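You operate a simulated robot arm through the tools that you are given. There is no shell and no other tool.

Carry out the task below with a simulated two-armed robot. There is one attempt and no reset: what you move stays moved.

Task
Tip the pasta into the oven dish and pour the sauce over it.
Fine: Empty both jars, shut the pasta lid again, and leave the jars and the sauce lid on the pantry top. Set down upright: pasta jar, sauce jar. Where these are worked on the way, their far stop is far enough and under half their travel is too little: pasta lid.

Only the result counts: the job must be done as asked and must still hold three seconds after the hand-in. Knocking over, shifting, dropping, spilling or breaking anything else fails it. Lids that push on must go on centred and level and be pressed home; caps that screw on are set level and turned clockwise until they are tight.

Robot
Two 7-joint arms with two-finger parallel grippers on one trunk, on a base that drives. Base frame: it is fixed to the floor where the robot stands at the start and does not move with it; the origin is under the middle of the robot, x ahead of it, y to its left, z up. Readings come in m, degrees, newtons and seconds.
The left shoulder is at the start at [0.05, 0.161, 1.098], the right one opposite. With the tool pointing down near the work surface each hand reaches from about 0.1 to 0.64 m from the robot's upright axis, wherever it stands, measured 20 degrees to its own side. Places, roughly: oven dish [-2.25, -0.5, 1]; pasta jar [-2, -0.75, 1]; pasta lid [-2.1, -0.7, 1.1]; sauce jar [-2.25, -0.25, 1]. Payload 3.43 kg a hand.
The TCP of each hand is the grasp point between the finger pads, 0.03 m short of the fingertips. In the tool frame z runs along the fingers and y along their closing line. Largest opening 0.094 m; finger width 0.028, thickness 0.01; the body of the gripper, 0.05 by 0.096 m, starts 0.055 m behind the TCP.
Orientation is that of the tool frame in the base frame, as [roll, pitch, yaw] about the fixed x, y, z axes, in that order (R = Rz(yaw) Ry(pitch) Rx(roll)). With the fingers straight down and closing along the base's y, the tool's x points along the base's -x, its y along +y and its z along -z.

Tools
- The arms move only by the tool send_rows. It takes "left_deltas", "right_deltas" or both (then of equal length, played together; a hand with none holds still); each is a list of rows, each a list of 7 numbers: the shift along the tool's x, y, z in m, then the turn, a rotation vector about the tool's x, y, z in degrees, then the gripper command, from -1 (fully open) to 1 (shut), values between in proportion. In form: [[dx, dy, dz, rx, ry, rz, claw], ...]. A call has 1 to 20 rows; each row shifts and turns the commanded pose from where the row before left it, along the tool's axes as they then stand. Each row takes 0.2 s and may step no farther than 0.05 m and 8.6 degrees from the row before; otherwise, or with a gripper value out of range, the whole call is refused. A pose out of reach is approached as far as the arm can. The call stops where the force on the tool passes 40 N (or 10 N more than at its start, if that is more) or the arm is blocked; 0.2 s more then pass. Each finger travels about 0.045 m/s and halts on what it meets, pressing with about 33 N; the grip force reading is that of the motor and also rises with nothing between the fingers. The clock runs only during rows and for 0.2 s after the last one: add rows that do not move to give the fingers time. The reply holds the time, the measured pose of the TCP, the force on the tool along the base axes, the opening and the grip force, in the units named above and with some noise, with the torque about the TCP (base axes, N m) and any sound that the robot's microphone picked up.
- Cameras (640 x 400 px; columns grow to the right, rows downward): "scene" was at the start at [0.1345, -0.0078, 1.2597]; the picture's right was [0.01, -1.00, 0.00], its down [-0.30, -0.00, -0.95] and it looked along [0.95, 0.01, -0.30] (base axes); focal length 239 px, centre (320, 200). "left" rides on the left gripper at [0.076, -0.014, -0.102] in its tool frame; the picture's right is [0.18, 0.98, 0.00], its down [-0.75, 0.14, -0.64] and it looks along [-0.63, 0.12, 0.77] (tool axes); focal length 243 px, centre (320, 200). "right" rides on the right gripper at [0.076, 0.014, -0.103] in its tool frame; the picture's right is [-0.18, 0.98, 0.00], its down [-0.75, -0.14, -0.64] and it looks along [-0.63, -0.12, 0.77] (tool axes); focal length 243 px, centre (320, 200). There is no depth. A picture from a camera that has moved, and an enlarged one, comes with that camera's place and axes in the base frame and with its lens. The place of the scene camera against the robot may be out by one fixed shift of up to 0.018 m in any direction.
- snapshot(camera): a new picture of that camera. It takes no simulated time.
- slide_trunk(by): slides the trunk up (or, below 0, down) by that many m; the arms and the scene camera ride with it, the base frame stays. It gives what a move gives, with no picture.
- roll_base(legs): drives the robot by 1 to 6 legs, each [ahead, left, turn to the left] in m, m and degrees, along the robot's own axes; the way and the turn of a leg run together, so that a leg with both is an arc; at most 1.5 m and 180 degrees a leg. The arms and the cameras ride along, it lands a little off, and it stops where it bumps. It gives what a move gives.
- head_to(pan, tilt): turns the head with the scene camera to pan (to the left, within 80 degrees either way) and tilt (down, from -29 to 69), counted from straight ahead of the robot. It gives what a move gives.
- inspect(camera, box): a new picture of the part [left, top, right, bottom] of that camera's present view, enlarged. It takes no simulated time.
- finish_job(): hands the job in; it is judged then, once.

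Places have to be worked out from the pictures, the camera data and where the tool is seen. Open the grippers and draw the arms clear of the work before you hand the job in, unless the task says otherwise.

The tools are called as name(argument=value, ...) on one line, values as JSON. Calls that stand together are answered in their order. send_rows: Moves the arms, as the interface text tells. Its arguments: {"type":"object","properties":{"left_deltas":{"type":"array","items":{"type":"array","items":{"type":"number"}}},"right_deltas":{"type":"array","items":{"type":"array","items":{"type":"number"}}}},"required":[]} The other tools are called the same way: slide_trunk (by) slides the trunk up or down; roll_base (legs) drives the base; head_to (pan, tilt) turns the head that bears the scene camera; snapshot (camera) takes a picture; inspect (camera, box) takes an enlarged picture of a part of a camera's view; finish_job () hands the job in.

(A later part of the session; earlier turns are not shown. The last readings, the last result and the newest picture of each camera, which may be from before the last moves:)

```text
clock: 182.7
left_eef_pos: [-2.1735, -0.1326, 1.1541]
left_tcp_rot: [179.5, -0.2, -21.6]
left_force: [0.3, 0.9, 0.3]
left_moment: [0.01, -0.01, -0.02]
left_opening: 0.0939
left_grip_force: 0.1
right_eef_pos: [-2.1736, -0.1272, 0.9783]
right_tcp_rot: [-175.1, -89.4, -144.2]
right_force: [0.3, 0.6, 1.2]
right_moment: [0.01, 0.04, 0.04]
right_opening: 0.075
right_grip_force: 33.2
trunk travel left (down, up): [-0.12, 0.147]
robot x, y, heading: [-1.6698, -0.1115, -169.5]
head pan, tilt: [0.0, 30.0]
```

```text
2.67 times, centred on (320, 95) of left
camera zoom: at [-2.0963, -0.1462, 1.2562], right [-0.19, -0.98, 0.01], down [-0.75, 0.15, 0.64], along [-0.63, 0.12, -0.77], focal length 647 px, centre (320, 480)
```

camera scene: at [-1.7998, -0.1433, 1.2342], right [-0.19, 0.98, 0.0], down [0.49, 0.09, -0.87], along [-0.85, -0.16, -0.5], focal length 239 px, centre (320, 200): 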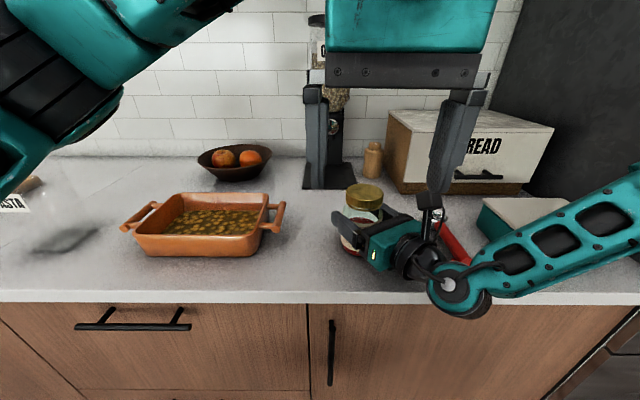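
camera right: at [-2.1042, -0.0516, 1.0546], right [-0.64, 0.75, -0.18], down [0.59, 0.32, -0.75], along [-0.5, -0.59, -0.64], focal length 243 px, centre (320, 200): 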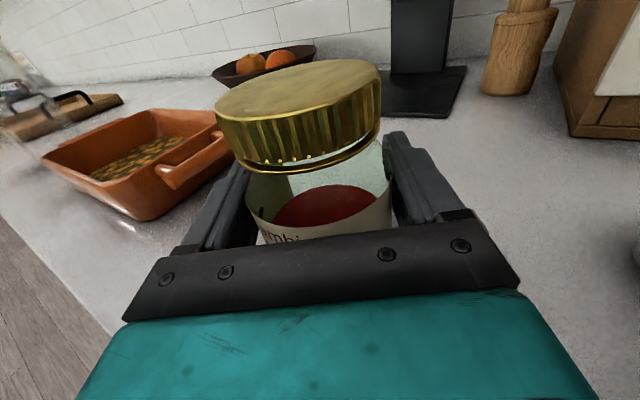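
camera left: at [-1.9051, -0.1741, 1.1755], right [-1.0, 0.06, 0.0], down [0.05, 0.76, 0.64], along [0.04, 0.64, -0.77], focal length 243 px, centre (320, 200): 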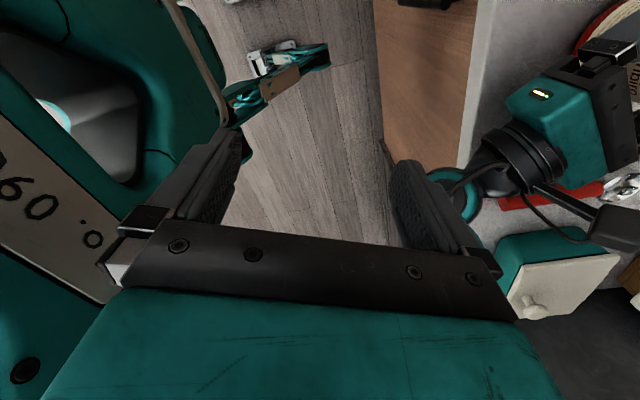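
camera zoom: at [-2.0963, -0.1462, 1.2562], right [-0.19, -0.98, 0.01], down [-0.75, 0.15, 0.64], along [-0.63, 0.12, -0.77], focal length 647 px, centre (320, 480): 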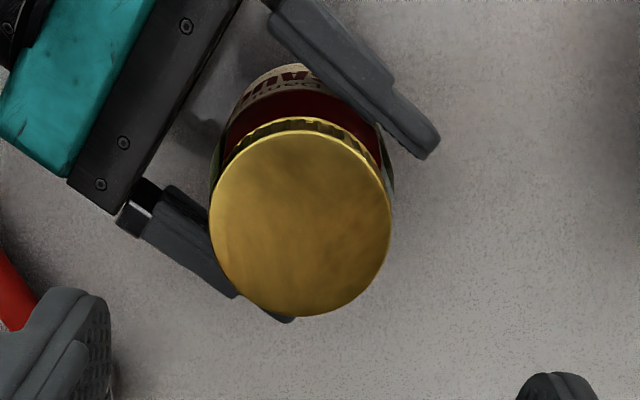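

Cap is 6 mm off along tool y; I correct that and descend to z≈1.044 so the fingers straddle the cap.

send_rows(left_deltas=[[0, -0.006, 0.01, 0.5, 0, 0, -1], [0, 0, 0.03, 0, 0, 0, -1], [0, 0, 0.03, 0, 0, 0, -1], [0, 0, 0.02, 0, 0, 0, -1], [0, 0, 0.01, 0, 0, 0, -1], [0, 0, 0.01, 0, 0, 0, -1], [0, 0, 0, 0, 0, 0, -1]])

snapshot(camera="left")

snapshot(camera="right")

```text
clock: 184.3
left_eef_pos: [-2.1709, -0.1269, 1.0438]
left_tcp_rot: [180.0, -0.2, -21.5]
left_force: [1.2, -0.9, -0.1]
left_moment: [0.0, 0.02, -0.02]
left_opening: 0.0941
left_grip_force: 0.2
right_eef_pos: [-2.1734, -0.1283, 0.9778]
right_tcp_rot: [-175.9, -89.4, -143.5]
right_force: [0.4, 0.0, 1.5]
right_moment: [0.12, 0.07, 0.02]
right_opening: 0.0747
right_grip_force: 33.4
trunk travel left (down, up): [-0.12, 0.147]
robot x, y, heading: [-1.672, -0.1091, -169.2]
head pan, tilt: [0.0, 30.0]
```

```text
taken
camera left: at [-2.0937, -0.1409, 1.1459], right [-0.19, -0.98, 0.0], down [-0.76, 0.15, 0.64], along [-0.63, 0.12, -0.77], focal length 243 px, centre (320, 200)
```

left: 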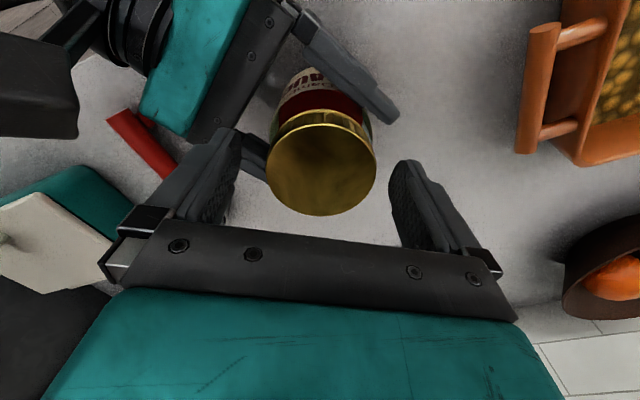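

```text
taken
camera right: at [-2.104, -0.0517, 1.0546], right [-0.64, 0.75, -0.18], down [0.59, 0.32, -0.75], along [-0.5, -0.59, -0.64], focal length 243 px, centre (320, 200)
```

right: 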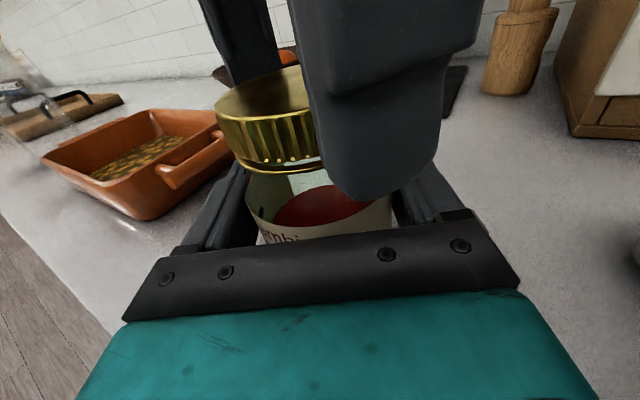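

Centred sideways; I trim 5 mm along tool x and 3 mm lower, then close the left gripper on the cap.

send_rows(left_deltas=[[0.005, 0, 0.003, 0, 0, 0, -1], [0, 0, 0, 0, 0, 0, -0.6], [0, 0, 0, 0, 0, 0, -0.35], [0, 0, 0, 0, 0, 0, 1], [0, 0, 0, 0, 0, 0, 1], [0, 0, 0, 0, 0, 0, 1]])

snapshot(camera="left")

snapshot(camera="right")

```text
clock: 185.7
left_eef_pos: [-2.1663, -0.1293, 1.0399]
left_tcp_rot: [180.0, -0.2, -21.5]
left_force: [-2.4, -4.6, -0.2]
left_moment: [-0.12, 0.07, 0.06]
left_opening: 0.0617
left_grip_force: 33.0
right_eef_pos: [-2.1722, -0.1278, 0.9799]
right_tcp_rot: [-174.6, -89.4, -144.7]
right_force: [3.1, 4.4, 2.6]
right_moment: [-0.14, 0.16, 0.03]
right_opening: 0.075
right_grip_force: 33.5
trunk travel left (down, up): [-0.12, 0.147]
robot x, y, heading: [-1.6695, -0.1122, -169.1]
head pan, tilt: [0.0, 30.0]
```

```text
taken
camera left: at [-2.0893, -0.1433, 1.143], right [-0.19, -0.98, 0.0], down [-0.76, 0.14, 0.64], along [-0.63, 0.12, -0.77], focal length 243 px, centre (320, 200)
```

left: 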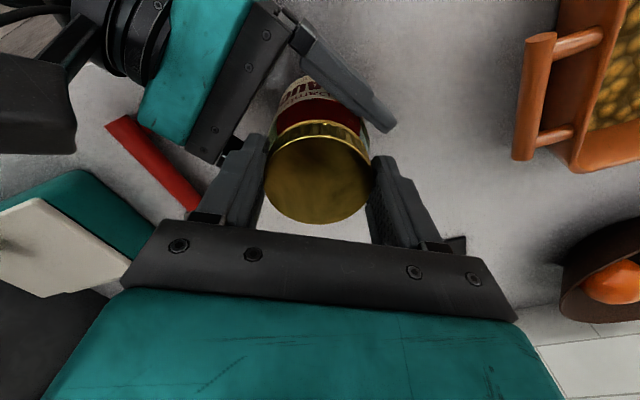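

```text
taken
camera right: at [-2.104, -0.0517, 1.0546], right [-0.64, 0.75, -0.19], down [0.59, 0.32, -0.75], along [-0.5, -0.59, -0.64], focal length 243 px, centre (320, 200)
```

right: 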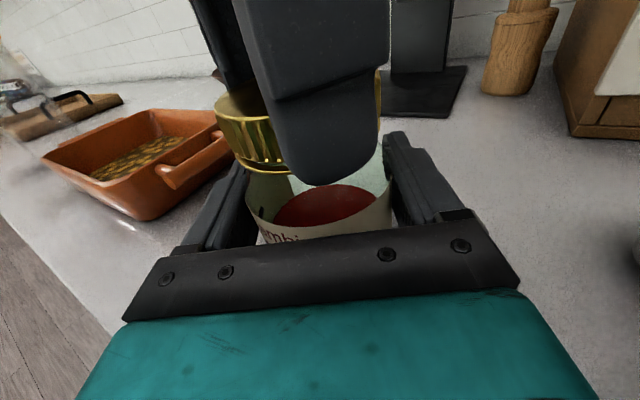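

Cap gripped (Ø 0.062), centred within 3 mm. I start unscrewing anticlockwise, 32°, and watch torque and sound.

send_rows(left_deltas=[[0, 0, 0, 0, 0, -8, 1], [0, 0, 0, 0, 0, -8, 1], [0, 0, 0, 0, 0, -8, 1], [0, 0, 0, 0, 0, -8, 1], [0, 0, 0, 0, 0, 0, 1]])

snapshot(camera="right")

```text
clock: 186.9
left_eef_pos: [-2.1648, -0.1265, 1.0408]
left_tcp_rot: [-179.9, -0.4, 10.5]
left_force: [0.8, 14.6, 0.9]
left_moment: [0.3, 0.05, -0.11]
left_opening: 0.0615
left_grip_force: 32.9
right_eef_pos: [-2.1727, -0.1295, 0.9784]
right_tcp_rot: [-177.7, -89.4, -141.4]
right_force: [-0.5, -12.0, 0.0]
right_moment: [0.62, -0.03, -0.03]
right_opening: 0.0748
right_grip_force: 32.9
trunk travel left (down, up): [-0.12, 0.147]
robot x, y, heading: [-1.6734, -0.1093, -169.2]
head pan, tilt: [0.0, 30.0]
```

```text
taken
camera right: at [-2.1038, -0.0522, 1.0546], right [-0.64, 0.74, -0.18], down [0.58, 0.32, -0.75], along [-0.5, -0.59, -0.64], focal length 243 px, centre (320, 200)
```

right: 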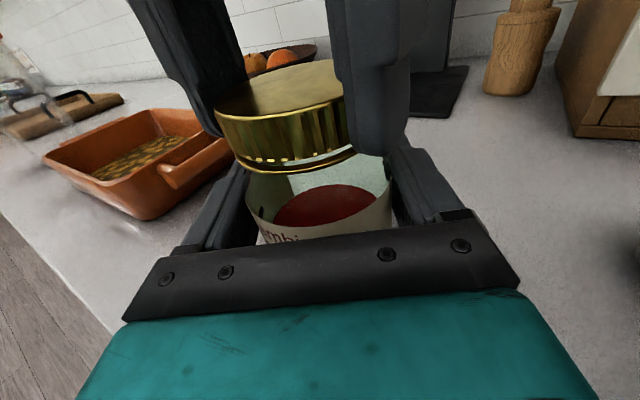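

It turns easily; a sideways force of ~14 N shows a few mm of axis offset. I ease 4 mm right and go on turning 40°.

send_rows(left_deltas=[[0, -0.004, 0, 0, 0, 0, 1], [0, 0, -0.0003, 0, 0, -8, 1], [0, 0, -0.0003, 0, 0, -8, 1], [0, 0, -0.0003, 0, 0, -8, 1], [0, 0, -0.0003, 0, 0, -8, 1], [0, 0, -0.0003, 0, 0, -8, 1], [0, 0, 0, 0, 0, 0, 1]])

snapshot(camera="left")

```text
clock: 188.5
left_eef_pos: [-2.1659, -0.1243, 1.0414]
left_tcp_rot: [180.0, -0.2, 50.5]
left_force: [-3.5, 20.9, -3.2]
left_moment: [0.54, 0.03, -0.11]
left_opening: 0.0618
left_grip_force: 33.0
right_eef_pos: [-2.173, -0.1296, 0.9777]
right_tcp_rot: [-178.6, -89.3, -140.3]
right_force: [4.4, -21.4, 0.9]
right_moment: [0.78, 0.15, -0.02]
right_opening: 0.0747
right_grip_force: 32.6
trunk travel left (down, up): [-0.12, 0.147]
robot x, y, heading: [-1.6721, -0.11, -169.0]
head pan, tilt: [0.0, 30.0]
```

```text
taken
camera left: at [-2.1287, -0.0558, 1.1442], right [0.88, -0.48, 0.0], down [-0.37, -0.67, 0.64], along [-0.31, -0.56, -0.77], focal length 243 px, centre (320, 200)
```

left: 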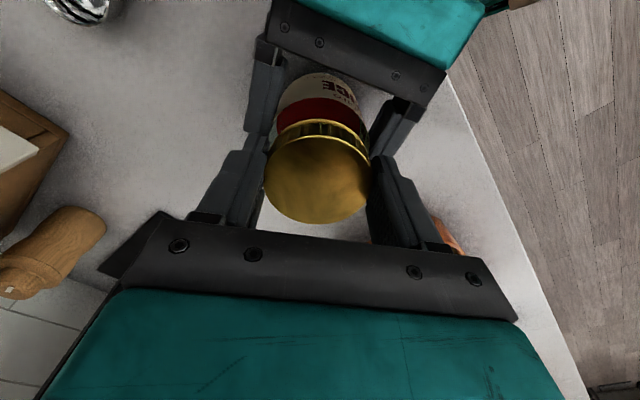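

Side force is ~21 N now. I zoom to determine the cap's offset in the grip and correct the hand position accordingly.

inspect(camera="left", box=[220, 60, 420, 240])

```text
2.22 times, centred on (320, 150) of left
camera zoom: at [-2.1287, -0.0558, 1.1442], right [0.88, -0.48, 0.0], down [-0.37, -0.67, 0.64], along [-0.31, -0.56, -0.77], focal length 539 px, centre (320, 311)
```

zoom: 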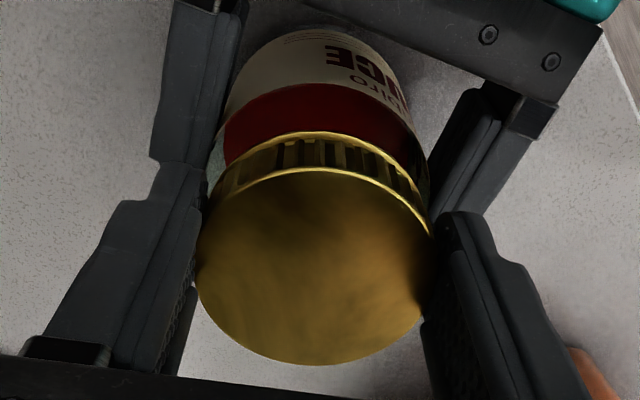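

The cap sits 4 mm off along −x in the grip. I shift the left hand 6 mm toward +y and read the force.

send_rows(left_deltas=[[0.0046, -0.0038, 0, 0, 0, 0, 1], [0, 0, 0, 0, 0, 0, 1]])

```text
clock: 189.1
left_eef_pos: [-2.1681, -0.1216, 1.0422]
left_tcp_rot: [179.8, 0.0, 50.9]
left_force: [-9.9, 0.4, -3.2]
left_moment: [0.56, 0.03, -0.07]
left_opening: 0.0617
left_grip_force: 32.8
right_eef_pos: [-2.174, -0.1272, 0.9784]
right_tcp_rot: [-168.2, -89.4, -151.4]
right_force: [10.0, -1.4, 3.7]
right_moment: [-0.35, 0.47, 0.01]
right_opening: 0.0748
right_grip_force: 32.6
trunk travel left (down, up): [-0.12, 0.147]
robot x, y, heading: [-1.6722, -0.1085, -169.1]
head pan, tilt: [0.0, 30.0]
```

That removed the side force. I trim 3 mm in −x, and continue unscrewing about the true cap centre for 48°.

send_rows(left_deltas=[[-0.0019, -0.0023, 0, 0, 0, 0, 1], [0, -0.00056, -0.0002, 0, 0, -8, 1], [0, -0.00056, -0.0002, 0, 0, -8, 1], [0, -0.00056, -0.0002, 0, 0, -8, 1], [0, -0.00056, -0.0002, 0, 0, -8, 1], [0, -0.00056, -0.0002, 0, 0, -8, 1], [0, -0.00056, -0.0002, 0, 0, -8, 1], [0, 0, 0, 0, 0, 0, 1]])

snapshot(camera="right")

```text
clock: 190.9
left_eef_pos: [-2.1734, -0.1196, 1.043]
left_tcp_rot: [180.0, 0.4, 98.7]
left_force: [-3.1, -21.8, -7.4]
left_moment: [-0.58, 0.17, -0.04]
left_opening: 0.0615
left_grip_force: 32.9
right_eef_pos: [-2.1738, -0.1267, 0.9779]
right_tcp_rot: [-173.3, -89.5, -146.2]
right_force: [2.2, 23.4, 8.0]
right_moment: [-0.53, 0.18, 0.1]
right_opening: 0.0749
right_grip_force: 33.4
trunk travel left (down, up): [-0.12, 0.147]
robot x, y, heading: [-1.6747, -0.1104, -169.4]
head pan, tilt: [0.0, 30.0]
```

```text
taken
camera right: at [-2.1045, -0.051, 1.0545], right [-0.64, 0.75, -0.19], down [0.59, 0.31, -0.75], along [-0.5, -0.58, -0.64], focal length 243 px, centre (320, 200)
```

right: 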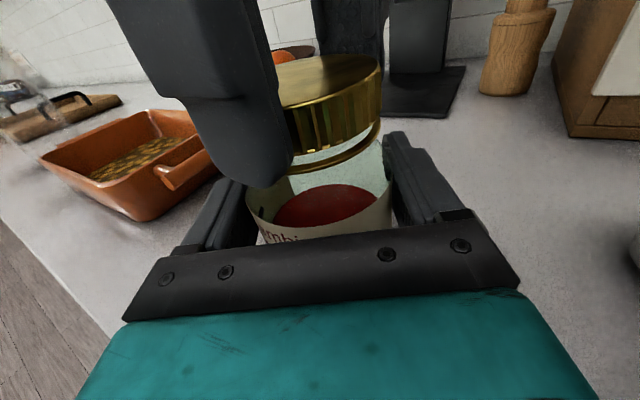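

The cap is rising off its ring, so it unscrews. I correct the lateral offset (about 5 mm) and continue another 40°.

send_rows(left_deltas=[[-0.005, -0.0015, 0, 0, 0, 0, 1], [-0.0006, -0.0006, 0, 0, 0, -8, 1], [-0.0006, -0.0006, 0, 0, 0, -8, 1], [-0.0006, -0.0006, 0, 0, 0, -8, 1], [-0.0006, -0.0006, 0, 0, 0, -8, 1], [-0.0006, -0.0006, 0, 0, 0, -8, 1], [0, 0, 0, 0, 0, 0, 1]])

snapshot(camera="right")

```text
clock: 192.5
left_eef_pos: [-2.1761, -0.1252, 1.0436]
left_tcp_rot: [179.7, -0.1, 138.6]
left_force: [-6.2, 21.0, -4.6]
left_moment: [0.66, 0.32, 0.09]
left_opening: 0.0615
left_grip_force: 32.6
right_eef_pos: [-2.171, -0.1311, 0.9775]
right_tcp_rot: [-176.2, -89.3, -142.7]
right_force: [6.5, -21.3, 2.3]
right_moment: [0.76, 0.1, -0.07]
right_opening: 0.0746
right_grip_force: 33.2
trunk travel left (down, up): [-0.12, 0.147]
robot x, y, heading: [-1.6745, -0.1098, -169.4]
head pan, tilt: [0.0, 30.0]
```

```text
taken
camera right: at [-2.1031, -0.0533, 1.0545], right [-0.64, 0.74, -0.18], down [0.58, 0.32, -0.75], along [-0.49, -0.59, -0.64], focal length 243 px, centre (320, 200)
```

right: 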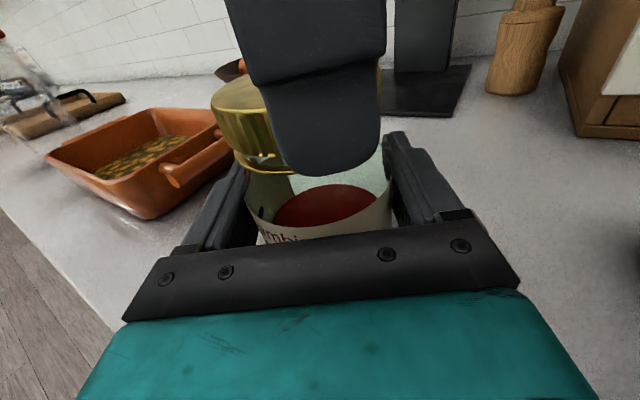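

Forces stay bounded (~20 N, friction in the pads). I check the cap from the left camera.

inspect(camera="left", box=[200, 60, 440, 240])

inspect(camera="scene", box=[280, 120, 480, 280])

```text
2.22 times, centred on (320, 150) of left
camera zoom: at [-2.2409, -0.085, 1.1453], right [0.51, 0.86, 0.01], down [0.66, -0.4, 0.64], along [0.55, -0.33, -0.77], focal length 539 px, centre (320, 311)
```

zoom: 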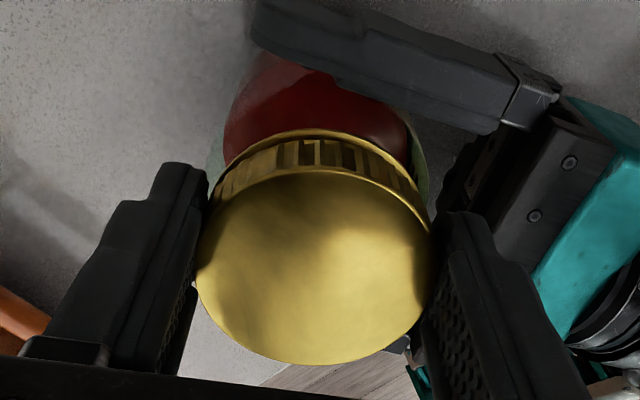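

```text
2.50 times, centred on (380, 200) of scene
camera zoom: at [-1.7999, -0.1434, 1.2341], right [-0.19, 0.98, 0.0], down [0.49, 0.09, -0.87], along [-0.85, -0.16, -0.5], focal length 599 px, centre (170, 200)
```

zoom: 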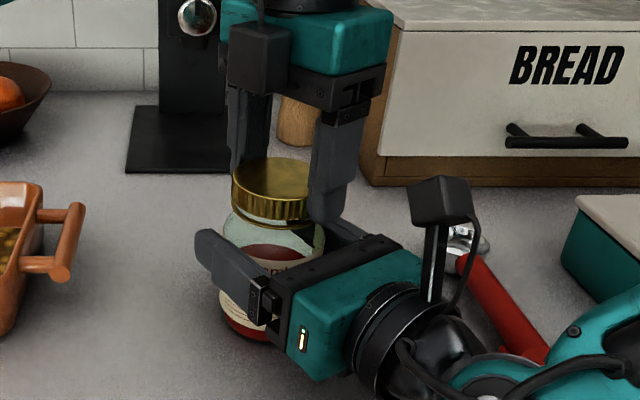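

The cap is firmly held and has turned ~160°. I trim the offset and continue 32° further if the wrist allows.

send_rows(left_deltas=[[0.0034, 0.0023, 0, 0, 0, 0, 1], [-0.0003, -0.0005, -0.0002, 0, 0, -8, 1], [-0.0003, -0.0005, -0.0002, 0, 0, -8, 1], [-0.0003, -0.0005, -0.0002, 0, 0, -8, 1], [-0.0003, -0.0005, -0.0002, 0, 0, -8, 1], [0, 0, 0, 0, 0, 0, 1]])

snapshot(camera="right")

```text
clock: 193.9
left_eef_pos: [-2.1776, -0.126, 1.0424]
left_tcp_rot: [180.0, -0.1, 170.8]
left_force: [-16.1, 6.3, -6.3]
left_moment: [0.47, 0.77, 0.0]
left_opening: 0.0616
left_grip_force: 32.9
right_eef_pos: [-2.1723, -0.1277, 0.9791]
right_tcp_rot: [-174.8, -89.4, -144.5]
right_force: [16.7, -5.7, 4.4]
right_moment: [-0.01, 0.35, 0.04]
right_opening: 0.0747
right_grip_force: 33.0
trunk travel left (down, up): [-0.12, 0.147]
robot x, y, heading: [-1.6722, -0.1105, -169.2]
head pan, tilt: [0.0, 30.0]
```

```text
taken
camera right: at [-2.1039, -0.0519, 1.0544], right [-0.64, 0.75, -0.18], down [0.58, 0.32, -0.75], along [-0.5, -0.59, -0.64], focal length 243 px, centre (320, 200)
```

right: 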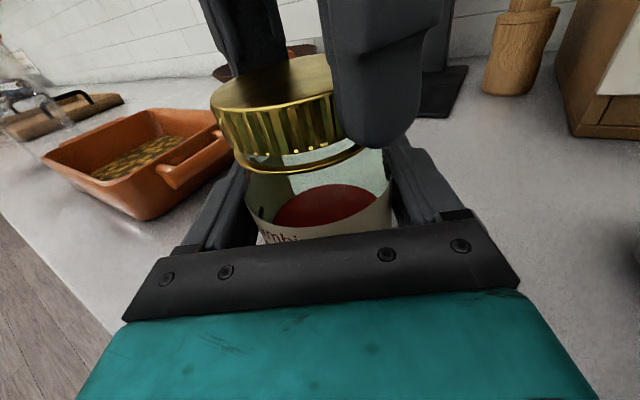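

Turned 192° so far, not yet free. I trim the offset and continue another 40°.

send_rows(left_deltas=[[0.003, 0.0003, 0, 0, 0, 0, 1], [-0.0003, -0.0005, 0, 0, 0, -8, 1], [-0.0003, -0.0005, 0, 0, 0, -8, 1], [-0.0003, -0.0005, 0, 0, 0, -8, 1], [-0.0003, -0.0005, 0, 0, 0, -8, 1], [-0.0003, -0.0005, 0, 0, 0, -8, 1], [0, 0, 0, 0, 0, 0, 1]])

inspect(camera="right", box=[180, 20, 440, 240])

```text
clock: 195.5
left_eef_pos: [-2.1781, -0.13, 1.0451]
left_tcp_rot: [-179.7, 0.1, -149.2]
left_force: [-8.4, -14.7, -1.8]
left_moment: [-0.25, 0.29, -0.04]
left_opening: 0.0617
left_grip_force: 32.9
right_eef_pos: [-2.1734, -0.1266, 0.9777]
right_tcp_rot: [-178.0, -89.4, -141.5]
right_force: [6.6, 15.4, 5.1]
right_moment: [-0.63, 0.28, 0.08]
right_opening: 0.0747
right_grip_force: 33.2
trunk travel left (down, up): [-0.12, 0.147]
robot x, y, heading: [-1.6734, -0.112, -169.0]
head pan, tilt: [0.0, 30.0]
```

```text
1.82 times, centred on (310, 130) of right
camera zoom: at [-2.1046, -0.0511, 1.0544], right [-0.64, 0.75, -0.18], down [0.59, 0.31, -0.75], along [-0.5, -0.58, -0.64], focal length 441 px, centre (338, 327)
```

zoom: 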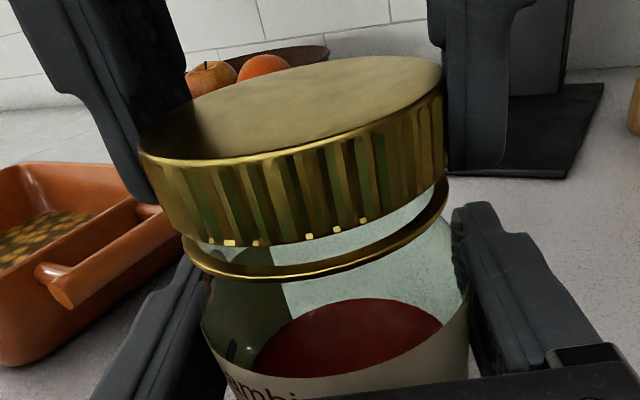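

The cap has clearly risen off the neck bead. I trim and turn another 40°, letting it rise slightly.

send_rows(left_deltas=[[0.003, -0.002, 0, 0, 0, 0, 1], [-0.0003, -0.0005, -0.0004, 0, 0, -8, 1], [-0.0003, -0.0005, -0.0004, 0, 0, -8, 1], [-0.0003, -0.0005, -0.0004, 0, 0, -8, 1], [-0.0003, -0.0005, -0.0004, 0, 0, -8, 1], [-0.0003, -0.0005, -0.0004, 0, 0, -8, 1], [0, 0, 0, 0, 0, 0, 1]])

inspect(camera="right", box=[180, 20, 440, 240])

```text
clock: 197.1
left_eef_pos: [-2.1746, -0.13, 1.0462]
left_tcp_rot: [-179.7, 0.1, -109.4]
left_force: [9.5, -12.1, -3.4]
left_moment: [-0.19, -0.11, -0.13]
left_opening: 0.0617
left_grip_force: 33.4
right_eef_pos: [-2.1738, -0.1273, 0.9784]
right_tcp_rot: [-173.9, -89.3, -145.5]
right_force: [-11.0, 10.8, 2.0]
right_moment: [-0.58, -0.44, 0.12]
right_opening: 0.0752
right_grip_force: 33.5
trunk travel left (down, up): [-0.12, 0.147]
robot x, y, heading: [-1.6722, -0.108, -169.3]
head pan, tilt: [0.0, 30.0]
```

```text
1.82 times, centred on (310, 130) of right
camera zoom: at [-2.1047, -0.0515, 1.0544], right [-0.64, 0.75, -0.19], down [0.59, 0.32, -0.75], along [-0.5, -0.58, -0.64], focal length 441 px, centre (338, 327)
```

zoom: 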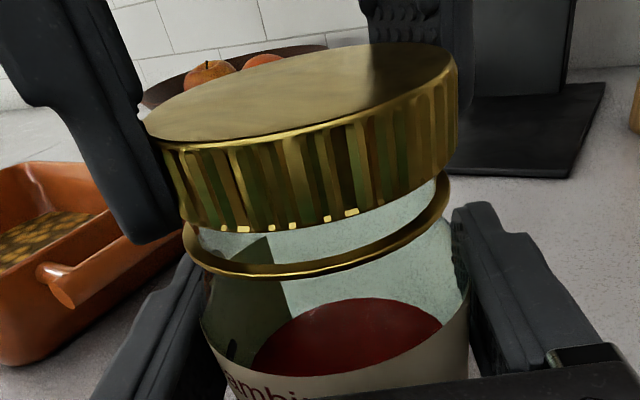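

Gap grows; 272° turned. Another 40°.

send_rows(left_deltas=[[0.002, -0.0025, 0, 0, 0, 0, 1], [-0.0003, -0.0005, -0.0005, 0, 0, -8, 1], [-0.0003, -0.0005, -0.0005, 0, 0, -8, 1], [-0.0003, -0.0005, -0.0005, 0, 0, -8, 1], [-0.0003, -0.0005, -0.0005, 0, 0, -8, 1], [-0.0003, -0.0005, -0.0005, 0, 0, -8, 1], [0, 0, 0, 0, 0, 0, 1]])

inspect(camera="right", box=[180, 20, 440, 240])

```text
clock: 198.7
left_eef_pos: [-2.1724, -0.1319, 1.0486]
left_tcp_rot: [-179.6, -0.1, -69.6]
left_force: [10.3, -2.7, -1.0]
left_moment: [-0.11, -0.2, -0.17]
left_opening: 0.0615
left_grip_force: 33.0
right_eef_pos: [-2.1736, -0.1271, 0.9781]
right_tcp_rot: [-174.8, -89.4, -144.6]
right_force: [-8.9, 2.8, 0.2]
right_moment: [-0.13, -0.49, 0.15]
right_opening: 0.075
right_grip_force: 33.0
trunk travel left (down, up): [-0.12, 0.147]
robot x, y, heading: [-1.6736, -0.1057, -169.1]
head pan, tilt: [0.0, 30.0]
```

```text
1.82 times, centred on (310, 130) of right
camera zoom: at [-2.1043, -0.0517, 1.0544], right [-0.64, 0.75, -0.19], down [0.59, 0.32, -0.75], along [-0.5, -0.58, -0.64], focal length 441 px, centre (338, 327)
```

zoom: 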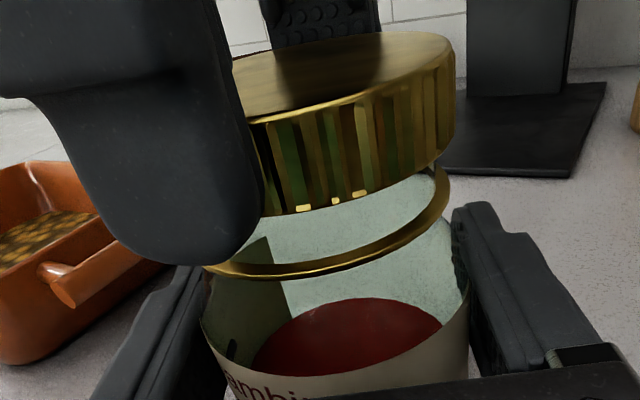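

312° turned and forces are small. I test by lifting 4 mm.

send_rows(left_deltas=[[0, 0, -0.002, 0, 0, 0, 1], [0, 0, -0.002, 0, 0, 0, 1], [0, 0, 0, 0, 0, 0, 1]])

inspect(camera="right", box=[180, 20, 440, 240])

```text
clock: 199.5
left_eef_pos: [-2.1716, -0.1317, 1.0517]
left_tcp_rot: [-179.7, -0.1, -69.4]
left_force: [9.9, -1.5, -7.6]
left_moment: [-0.09, -0.06, -0.1]
left_opening: 0.0616
left_grip_force: 32.8
right_eef_pos: [-2.1737, -0.127, 0.9773]
right_tcp_rot: [-173.5, -89.5, -145.8]
right_force: [-10.3, 0.3, 4.0]
right_moment: [-0.04, -0.72, 0.05]
right_opening: 0.0749
right_grip_force: 33.3
trunk travel left (down, up): [-0.12, 0.147]
robot x, y, heading: [-1.672, -0.1075, -169.1]
head pan, tilt: [0.0, 30.0]
```

```text
1.82 times, centred on (310, 130) of right
camera zoom: at [-2.1045, -0.0517, 1.0546], right [-0.64, 0.75, -0.19], down [0.59, 0.32, -0.75], along [-0.5, -0.59, -0.64], focal length 441 px, centre (338, 327)
```

zoom: 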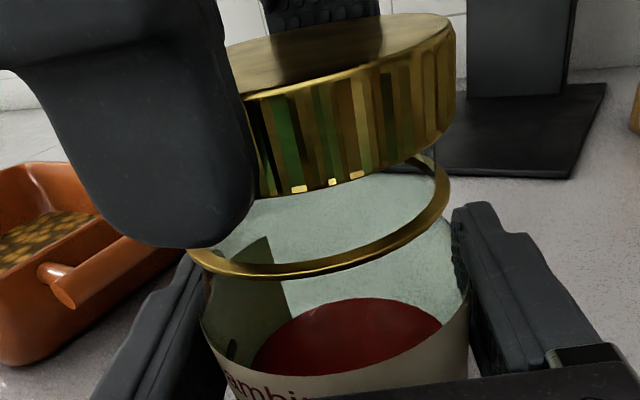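

The cap moved up relative to the jar with only friction-like resistance. I turn a little more while lifting.

send_rows(left_deltas=[[0, 0, -0.001, 0, 0, -8, 1], [0, 0, -0.001, 0, 0, -8, 1], [0, 0, -0.001, 0, 0, -8, 1], [0, 0, -0.002, 0, 0, -8, 1], [0, 0, -0.003, 0, 0, 0, 1], [0, 0, -0.003, 0, 0, 0, 1], [0, 0, 0, 0, 0, 0, 1]])

inspect(camera="right", box=[180, 0, 440, 220])

```text
clock: 201.1
left_eef_pos: [-2.1711, -0.1319, 1.0639]
left_tcp_rot: [-179.9, -0.2, -37.5]
left_force: [-0.3, 0.3, -0.2]
left_moment: [0.03, -0.02, 0.01]
left_opening: 0.0615
left_grip_force: 33.3
right_eef_pos: [-2.1735, -0.1291, 0.9788]
right_tcp_rot: [-174.1, -89.3, -145.1]
right_force: [0.6, -0.9, 0.5]
right_moment: [0.02, -0.01, -0.02]
right_opening: 0.0746
right_grip_force: 32.9
trunk travel left (down, up): [-0.12, 0.147]
robot x, y, heading: [-1.6737, -0.1128, -169.1]
head pan, tilt: [0.0, 30.0]
```

```text
1.82 times, centred on (310, 110) of right
camera zoom: at [-2.1039, -0.0519, 1.0543], right [-0.64, 0.75, -0.19], down [0.59, 0.32, -0.75], along [-0.5, -0.59, -0.64], focal length 441 px, centre (338, 364)
```

zoom: 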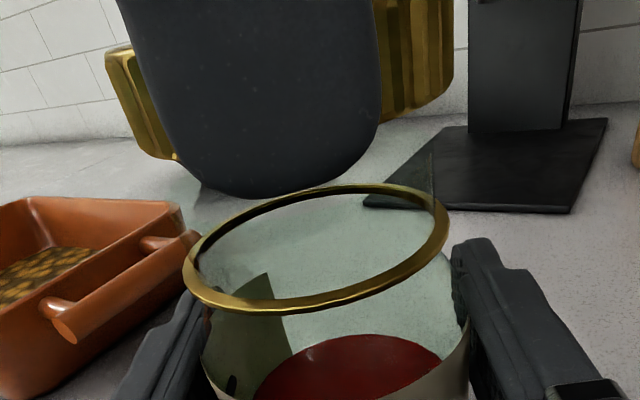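

The cap is off and the jar mouth is open. I lift the cap clear and carry it left to a free strip in front of the dish.

send_rows(left_deltas=[[0, 0, -0.03, 0, 0, 0, 1], [0, 0, -0.03, 0, 0, 0, 1], [0, 0, -0.02, 0, 0, 0, 1], [0.0353, 0.0159, 0, 0, 0, 0, 1], [0.0353, 0.0159, 0, 0, 0, 0, 1], [0.0353, 0.0159, 0, 0, 0, 0, 1], [0.0353, 0.0159, 0, 0, 0, 0, 1], [0.0353, 0.0159, 0, 0, 0, 0, 1], [0.0353, 0.0159, 0, 0, 0, 0, 1], [0.0353, 0.0159, 0, 0, 0, 0, 1], [0.0353, 0.0159, 0, 0, 0, 0, 1], [0, 0, 0, 0, 0, 0, 1]])

snapshot(camera="scene")

snapshot(camera="left")

```text
clock: 203.7
left_eef_pos: [-2.0268, -0.4048, 1.1422]
left_tcp_rot: [-179.9, -0.3, -37.5]
left_force: [-0.5, -0.2, -0.3]
left_moment: [0.0, -0.04, -0.02]
left_opening: 0.0614
left_grip_force: 32.9
right_eef_pos: [-2.1746, -0.1278, 0.9773]
right_tcp_rot: [-174.2, -89.4, -145.0]
right_force: [-0.6, 0.3, -0.4]
right_moment: [0.1, 0.07, 0.0]
right_opening: 0.0746
right_grip_force: 33.4
trunk travel left (down, up): [-0.12, 0.147]
robot x, y, heading: [-1.6739, -0.1092, -169.0]
head pan, tilt: [0.0, 30.0]
```

```text
taken
camera scene: at [-1.8, -0.1431, 1.2341], right [-0.19, 0.98, 0.0], down [0.49, 0.09, -0.87], along [-0.85, -0.16, -0.5], focal length 239 px, centre (320, 200)
```

scene: 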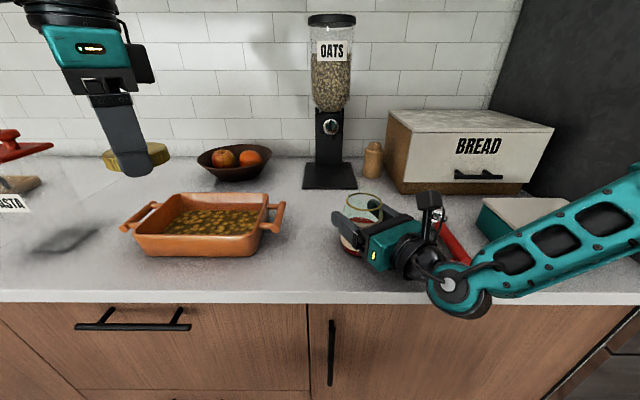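

```text
taken
camera left: at [-1.9568, -0.4395, 1.2461], right [-0.45, -0.89, 0.0], down [-0.69, 0.35, 0.64], along [-0.57, 0.29, -0.77], focal length 243 px, centre (320, 200)
```

left: 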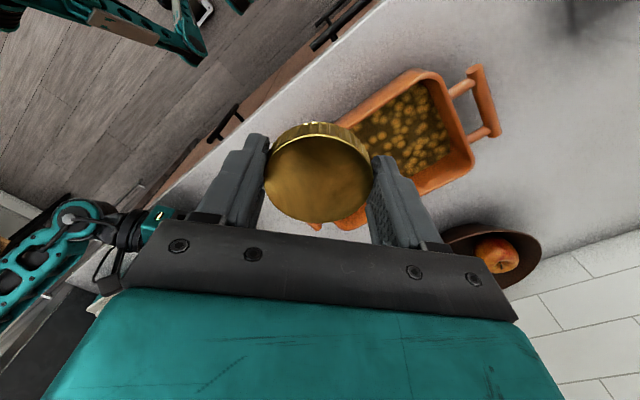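

That strip is too narrow for the cap. The gap between pasta jar and dish is better: about (-2.034,-0.610). I first unwind the left wrist (clockwise 222°) so its camera will be on the dish side.

send_rows(left_deltas=[[0, 0, 0, 0, 0, 8, 1], [0, 0, 0, 0, 0, 8, 1], [0, 0, 0, 0, 0, 8, 1], [0, 0, 0, 0, 0, 8, 1], [0, 0, 0, 0, 0, 8, 1], [0, 0, 0, 0, 0, 8, 1], [0, 0, 0, 0, 0, 8, 1], [0, 0, 0, 0, 0, 8, 1], [0, 0, 0, 0, 0, 8, 1], [0, 0, 0, 0, 0, 8, 1], [0, 0, 0, 0, 0, 8, 1], [0, 0, 0, 0, 0, 8, 1], [0, 0, 0, 0, 0, 8, 1], [0, 0, 0, 0, 0, 8, 1], [0, 0, 0, 0, 0, 0, 1]])

send_rows(left_deltas=[[0, 0, 0, 0, 0, 8, 1], [0, 0, 0, 0, 0, 8, 1], [0, 0, 0, 0, 0, 8, 1], [0, 0, 0, 0, 0, 8, 1], [0, 0, 0, 0, 0, 8, 1], [0, 0, 0, 0, 0, 8, 1], [0, 0, 0, 0, 0, 8, 1], [0, 0, 0, 0, 0, 8, 1], [0, 0, 0, 0, 0, 8, 1], [0, 0, 0, 0, 0, 8, 1], [0, 0, 0, 0, 0, 8, 1], [0, 0, 0, 0, 0, 8, 1], [0, 0, 0, 0, 0, 8, 1], [0, 0, 0, 0, 0, 5.8, 1], [0, 0, 0, 0, 0, 0, 1]])

```text
clock: 206.9
left_eef_pos: [-2.0262, -0.4058, 1.1445]
left_tcp_rot: [-179.9, 0.2, -149.6]
left_force: [0.0, 0.2, 0.3]
left_moment: [-0.03, -0.01, -0.01]
left_opening: 0.0614
left_grip_force: 33.3
right_eef_pos: [-2.1731, -0.1289, 0.978]
right_tcp_rot: [-174.1, -89.4, -145.2]
right_force: [-0.5, 0.9, -0.1]
right_moment: [-0.04, 0.02, 0.02]
right_opening: 0.0748
right_grip_force: 33.1
trunk travel left (down, up): [-0.12, 0.147]
robot x, y, heading: [-1.6726, -0.1074, -169.1]
head pan, tilt: [0.0, 30.0]
```

```text
clock: 210.1
left_eef_pos: [-2.0253, -0.4053, 1.1446]
left_tcp_rot: [179.9, 0.1, 100.5]
left_force: [0.3, -0.4, -0.8]
left_moment: [0.0, -0.01, -0.01]
left_opening: 0.0614
left_grip_force: 32.8
right_eef_pos: [-2.1742, -0.1284, 0.9779]
right_tcp_rot: [-174.1, -89.4, -145.1]
right_force: [-0.6, -0.8, -1.0]
right_moment: [0.02, 0.04, 0.0]
right_opening: 0.0744
right_grip_force: 32.8
trunk travel left (down, up): [-0.12, 0.147]
robot x, y, heading: [-1.6716, -0.1136, -169.1]
head pan, tilt: [0.0, 30.0]
```

Unwound. I carry the cap left over the gap between pasta jar and dish.

send_rows(left_deltas=[[-0.039, -0.0102, 0, 0, 0, 0, 1], [-0.039, -0.0102, 0, 0, 0, 0, 1], [-0.039, -0.0102, 0, 0, 0, 0, 1], [-0.039, -0.0102, 0, 0, 0, 0, 1], [-0.0386, -0.0102, 0, 0, 0, 0, 1], [0, 0, 0, 0, 0, 0, 1]])

head_to(pan=35, tilt=30)

snapshot(camera="scene")

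snapshot(camera="left")

```text
clock: 211.5
left_eef_pos: [-2.04, -0.6053, 1.1457]
left_tcp_rot: [179.8, 0.1, 100.7]
left_force: [0.3, 0.1, 0.0]
left_moment: [-0.04, -0.01, -0.01]
left_opening: 0.0616
left_grip_force: 33.2
right_eef_pos: [-2.1734, -0.1279, 0.9784]
right_tcp_rot: [-173.8, -89.4, -145.5]
right_force: [-0.7, 0.0, -0.6]
right_moment: [0.05, 0.02, 0.02]
right_opening: 0.0748
right_grip_force: 32.9
trunk travel left (down, up): [-0.12, 0.147]
robot x, y, heading: [-1.6717, -0.1085, -169.1]
head pan, tilt: [0.0, 30.0]
```

```text
clock: 212.5
left_eef_pos: [-2.0393, -0.6052, 1.1455]
left_tcp_rot: [179.8, 0.1, 100.6]
left_force: [0.5, 0.4, -0.9]
left_moment: [0.0, 0.0, 0.04]
left_opening: 0.0615
left_grip_force: 33.2
right_eef_pos: [-2.1743, -0.1284, 0.9783]
right_tcp_rot: [-173.8, -89.4, -145.6]
right_force: [0.2, 0.5, 0.0]
right_moment: [0.03, 0.02, 0.01]
right_opening: 0.0747
right_grip_force: 32.9
trunk travel left (down, up): [-0.12, 0.147]
robot x, y, heading: [-1.6711, -0.1114, -169.0]
head pan, tilt: [35.0, 30.0]
```

```text
taken
camera scene: at [-1.7743, -0.1911, 1.2341], right [-0.72, 0.7, 0.0], down [0.35, 0.36, -0.87], along [-0.6, -0.62, -0.5], focal length 239 px, centre (320, 200)
```

scene: 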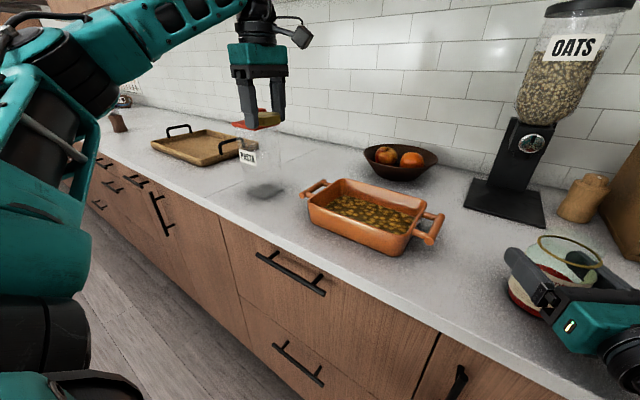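

```text
taken
camera left: at [-2.067, -0.5325, 1.2464], right [0.93, 0.36, 0.0], down [0.28, -0.71, 0.64], along [0.24, -0.6, -0.77], focal length 243 px, centre (320, 200)
```

left: 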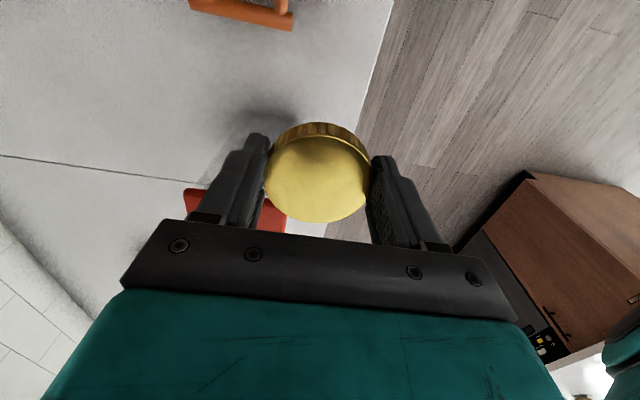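

From the left camera: counter edge ~0.066 m toward the robot, dish handle ~0.05 right, pasta jar ~0.09 left — enough room. I descend to just above the counter.

send_rows(left_deltas=[[0, 0, 0.03, 0, 0, 0, 1], [0, 0, 0.03, 0, 0, 0, 1], [0, 0, 0.03, 0, 0, 0, 1], [0, 0, 0.03, 0, 0, 0, 1], [0, 0, 0.03, 0, 0, 0, 1], [0, 0, 0.025, 0, 0, 0, 1], [0, 0, 0, 0, 0, 0, 1]])

snapshot(camera="left")

snapshot(camera="scene")

```text
clock: 214.1
left_eef_pos: [-2.0375, -0.6055, 0.9691]
left_tcp_rot: [179.7, 0.1, 100.7]
left_force: [-0.8, 0.1, -0.2]
left_moment: [-0.02, 0.0, -0.02]
left_opening: 0.0615
left_grip_force: 33.1
right_eef_pos: [-2.1742, -0.1282, 0.9767]
right_tcp_rot: [-174.1, -89.3, -145.2]
right_force: [0.0, 0.7, -1.0]
right_moment: [0.06, 0.05, -0.01]
right_opening: 0.0744
right_grip_force: 32.6
trunk travel left (down, up): [-0.12, 0.147]
robot x, y, heading: [-1.6741, -0.1085, -169.3]
head pan, tilt: [35.0, 30.0]
```

```text
taken
camera left: at [-2.0663, -0.533, 1.0711], right [0.93, 0.36, 0.0], down [0.28, -0.71, 0.64], along [0.24, -0.6, -0.77], focal length 243 px, centre (320, 200)
```

left: 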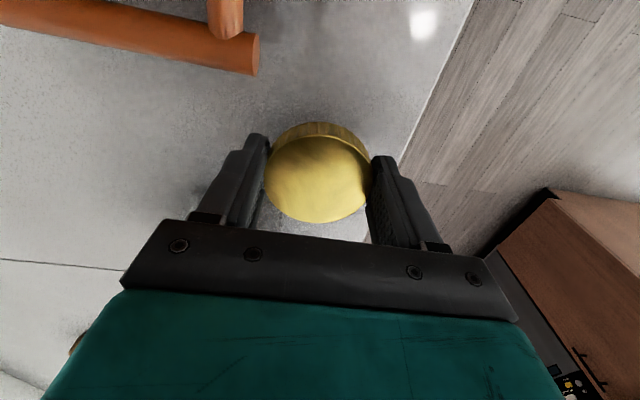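

```text
taken
camera scene: at [-1.7742, -0.1911, 1.2341], right [-0.72, 0.7, 0.0], down [0.35, 0.36, -0.87], along [-0.6, -0.62, -0.5], focal length 239 px, centre (320, 200)
```

scene: 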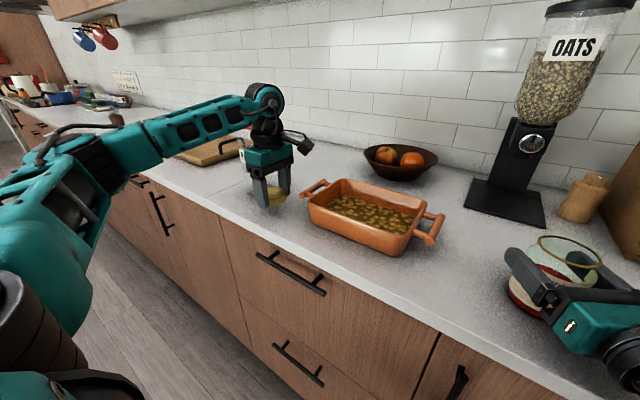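

The cap is about 2 cm above the counter; I move 1 cm away from the edge and lower gently until contact.

send_rows(left_deltas=[[0, -0.01, 0, 0, 0, 0, 1], [0, 0, 0.005, 0, 0, 0, 1], [0, 0, 0.005, 0, 0, 0, 1], [0, 0, 0.004, 0, 0, 0, 1], [0, 0, 0.003, 0, 0, 0, 1], [0, 0, 0, 0, 0, 0, 1]])

```text
clock: 215.5
left_eef_pos: [-2.0487, -0.6079, 0.9512]
left_tcp_rot: [179.7, 0.1, 100.7]
left_force: [0.1, -0.4, -0.8]
left_moment: [0.0, -0.04, 0.03]
left_opening: 0.0615
left_grip_force: 33.5
right_eef_pos: [-2.1733, -0.1287, 0.9783]
right_tcp_rot: [-174.1, -89.4, -145.1]
right_force: [-0.2, -1.2, -0.1]
right_moment: [0.01, 0.02, 0.03]
right_opening: 0.0746
right_grip_force: 32.6
trunk travel left (down, up): [-0.12, 0.147]
robot x, y, heading: [-1.6738, -0.1105, -169.2]
head pan, tilt: [35.0, 30.0]
```

send_rows(left_deltas=[[0, 0, 0.002, 0, 0, 0, 1], [0, 0, 0.002, 0, 0, 0, 1], [0, 0, 0.002, 0, 0, 0, 1], [0, 0, 0.002, 0, 0, 0, 1], [0, 0, 0, 0, 0, 0, 1]])

```text
clock: 216.7
left_eef_pos: [-2.0481, -0.6075, 0.9439]
left_tcp_rot: [179.8, 0.1, 100.7]
left_force: [-0.6, -0.8, -0.2]
left_moment: [0.0, 0.0, -0.02]
left_opening: 0.0614
left_grip_force: 33.1
right_eef_pos: [-2.1741, -0.1275, 0.9779]
right_tcp_rot: [-174.4, -89.4, -145.1]
right_force: [0.5, 0.0, -0.4]
right_moment: [0.01, 0.01, 0.01]
right_opening: 0.0745
right_grip_force: 32.9
trunk travel left (down, up): [-0.12, 0.147]
robot x, y, heading: [-1.6711, -0.1093, -169.2]
head pan, tilt: [35.0, 30.0]
```

No contact yet; I continue in 1.5 mm steps.

send_rows(left_deltas=[[0, 0, 0.0015, 0, 0, 0, 1], [0, 0, 0.0015, 0, 0, 0, 1], [0, 0, 0.0015, 0, 0, 0, 1], [0, 0, 0, 0, 0, 0, 1]])

inspect(camera="scene", box=[220, 120, 340, 220])

```text
clock: 217.7
left_eef_pos: [-2.05, -0.6068, 0.9407]
left_tcp_rot: [179.8, 0.1, 100.7]
left_force: [1.0, -0.4, 2.6]
left_moment: [0.03, 0.11, 0.02]
left_opening: 0.0612
left_grip_force: 33.2
right_eef_pos: [-2.1735, -0.1284, 0.9786]
right_tcp_rot: [-173.9, -89.4, -145.4]
right_force: [0.2, -0.6, 0.0]
right_moment: [0.01, -0.01, 0.0]
right_opening: 0.0745
right_grip_force: 33.0
trunk travel left (down, up): [-0.12, 0.147]
robot x, y, heading: [-1.6722, -0.108, -169.2]
head pan, tilt: [35.0, 30.0]
```

```text
4.00 times, centred on (280, 170) of scene
camera zoom: at [-1.7741, -0.191, 1.2342], right [-0.72, 0.7, 0.0], down [0.35, 0.36, -0.87], along [-0.6, -0.62, -0.5], focal length 958 px, centre (480, 320)
```

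zoom: 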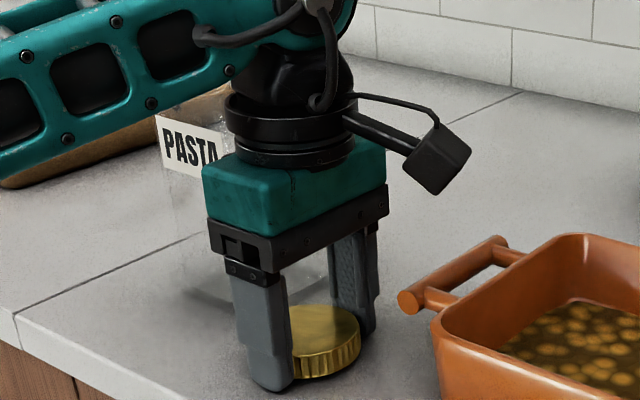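

Contact felt (+2.6 N); cap is on the counter on the pantry side of the seam. I open the left gripper and lift straight up.

send_rows(left_deltas=[[0, 0, 0, 0, 0, 0, -0.5], [0, 0, 0, 0, 0, 0, -0.7], [0, 0, 0, 0, 0, 0, -0.7], [0, 0, -0.01, 0, 0, 0, -0.7], [0, 0, -0.02, 0, 0, 0, -0.7], [0, 0, -0.03, 0, 0, 0, -0.7], [0, 0, 0, 0, 0, 0, -0.7]])

inspect(camera="scene", box=[220, 120, 340, 220])

snapshot(camera="left")

```text
clock: 219.3
left_eef_pos: [-2.0497, -0.6071, 1.0006]
left_tcp_rot: [179.9, 0.2, 100.7]
left_force: [0.1, -0.9, 0.1]
left_moment: [-0.01, -0.02, 0.01]
left_opening: 0.0798
left_grip_force: 0.1
right_eef_pos: [-2.1745, -0.1272, 0.9776]
right_tcp_rot: [-173.9, -89.4, -145.5]
right_force: [0.3, -0.4, 1.2]
right_moment: [-0.06, 0.02, 0.01]
right_opening: 0.0743
right_grip_force: 32.9
trunk travel left (down, up): [-0.12, 0.147]
robot x, y, heading: [-1.6727, -0.1132, -169.0]
head pan, tilt: [35.0, 30.0]
```

```text
4.00 times, centred on (280, 170) of scene
camera zoom: at [-1.7742, -0.1911, 1.2341], right [-0.72, 0.7, 0.0], down [0.35, 0.36, -0.87], along [-0.6, -0.62, -0.5], focal length 958 px, centre (480, 320)
```

zoom: 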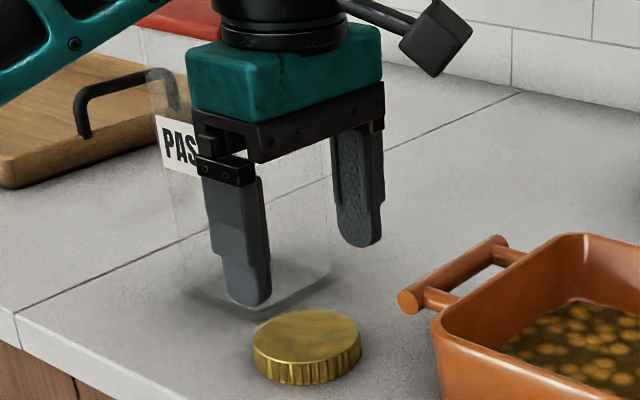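

```text
taken
camera left: at [-2.0771, -0.5343, 1.1018], right [0.93, 0.36, 0.0], down [0.28, -0.71, 0.64], along [0.24, -0.6, -0.77], focal length 243 px, centre (320, 200)
```

left: 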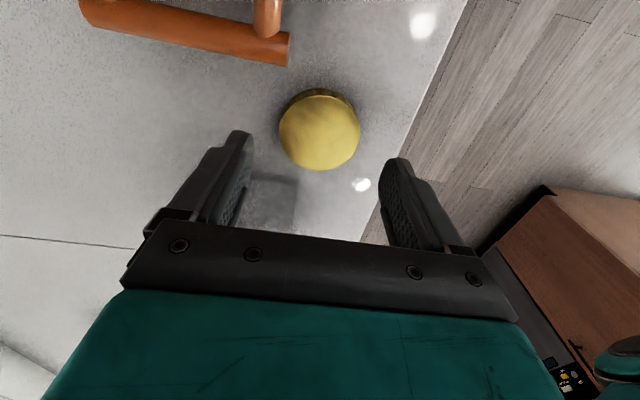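

The cap lies flat on the pantry top between pasta jar and dish. I raise the left hand and draw it back.

send_rows(left_deltas=[[0, 0, -0.04, 0, 0, 0, -0.7], [0, 0, -0.04, 0, 0, 0, -0.7], [0, 0, -0.04, 0, 0, 0, -0.7], [0, 0, -0.04, 0, 0, 0, -0.7], [0, 0.04, 0, 0, 0, 0, -0.7], [0, 0.04, 0, 0, 0, 0, -0.7], [0, 0.04, 0, 0, 0, 0, -0.7], [0, 0, 0, 0, 0, 0, -0.7]])

head_to(pan=10, tilt=30)

snapshot(camera="scene")

```text
clock: 221.1
left_eef_pos: [-1.9321, -0.5854, 1.1602]
left_tcp_rot: [179.7, 0.0, 100.8]
left_force: [-0.1, 1.2, 0.4]
left_moment: [-0.02, -0.01, -0.02]
left_opening: 0.0797
left_grip_force: 0.1
right_eef_pos: [-2.1735, -0.1286, 0.9784]
right_tcp_rot: [-174.7, -89.4, -144.7]
right_force: [0.2, 0.2, -0.4]
right_moment: [0.03, -0.02, -0.03]
right_opening: 0.0743
right_grip_force: 33.3
trunk travel left (down, up): [-0.12, 0.147]
robot x, y, heading: [-1.6736, -0.1101, -169.4]
head pan, tilt: [35.0, 30.0]
```

```text
clock: 222.0
left_eef_pos: [-1.9313, -0.586, 1.1607]
left_tcp_rot: [179.7, 0.1, 100.7]
left_force: [0.0, 0.1, -0.6]
left_moment: [0.06, 0.0, 0.0]
left_opening: 0.0798
left_grip_force: 0.2
right_eef_pos: [-2.1735, -0.1283, 0.9774]
right_tcp_rot: [-173.8, -89.4, -145.6]
right_force: [0.6, 0.8, 0.3]
right_moment: [0.01, 0.0, 0.01]
right_opening: 0.0745
right_grip_force: 33.0
trunk travel left (down, up): [-0.12, 0.147]
robot x, y, heading: [-1.6717, -0.1099, -169.2]
head pan, tilt: [10.0, 30.0]
```

```text
taken
camera scene: at [-1.7957, -0.1585, 1.2341], right [-0.36, 0.93, 0.0], down [0.47, 0.18, -0.87], along [-0.81, -0.31, -0.5], focal length 239 px, centre (320, 200)
```

scene: 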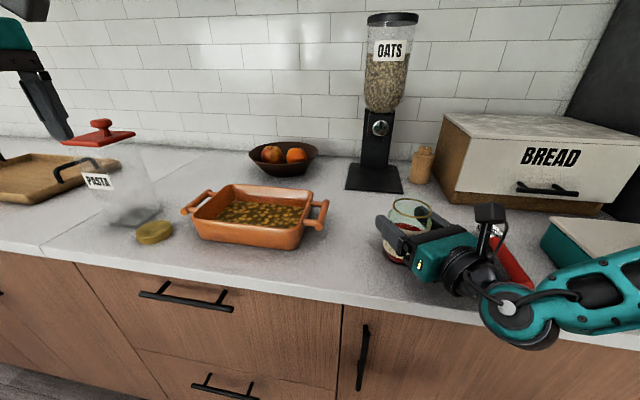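

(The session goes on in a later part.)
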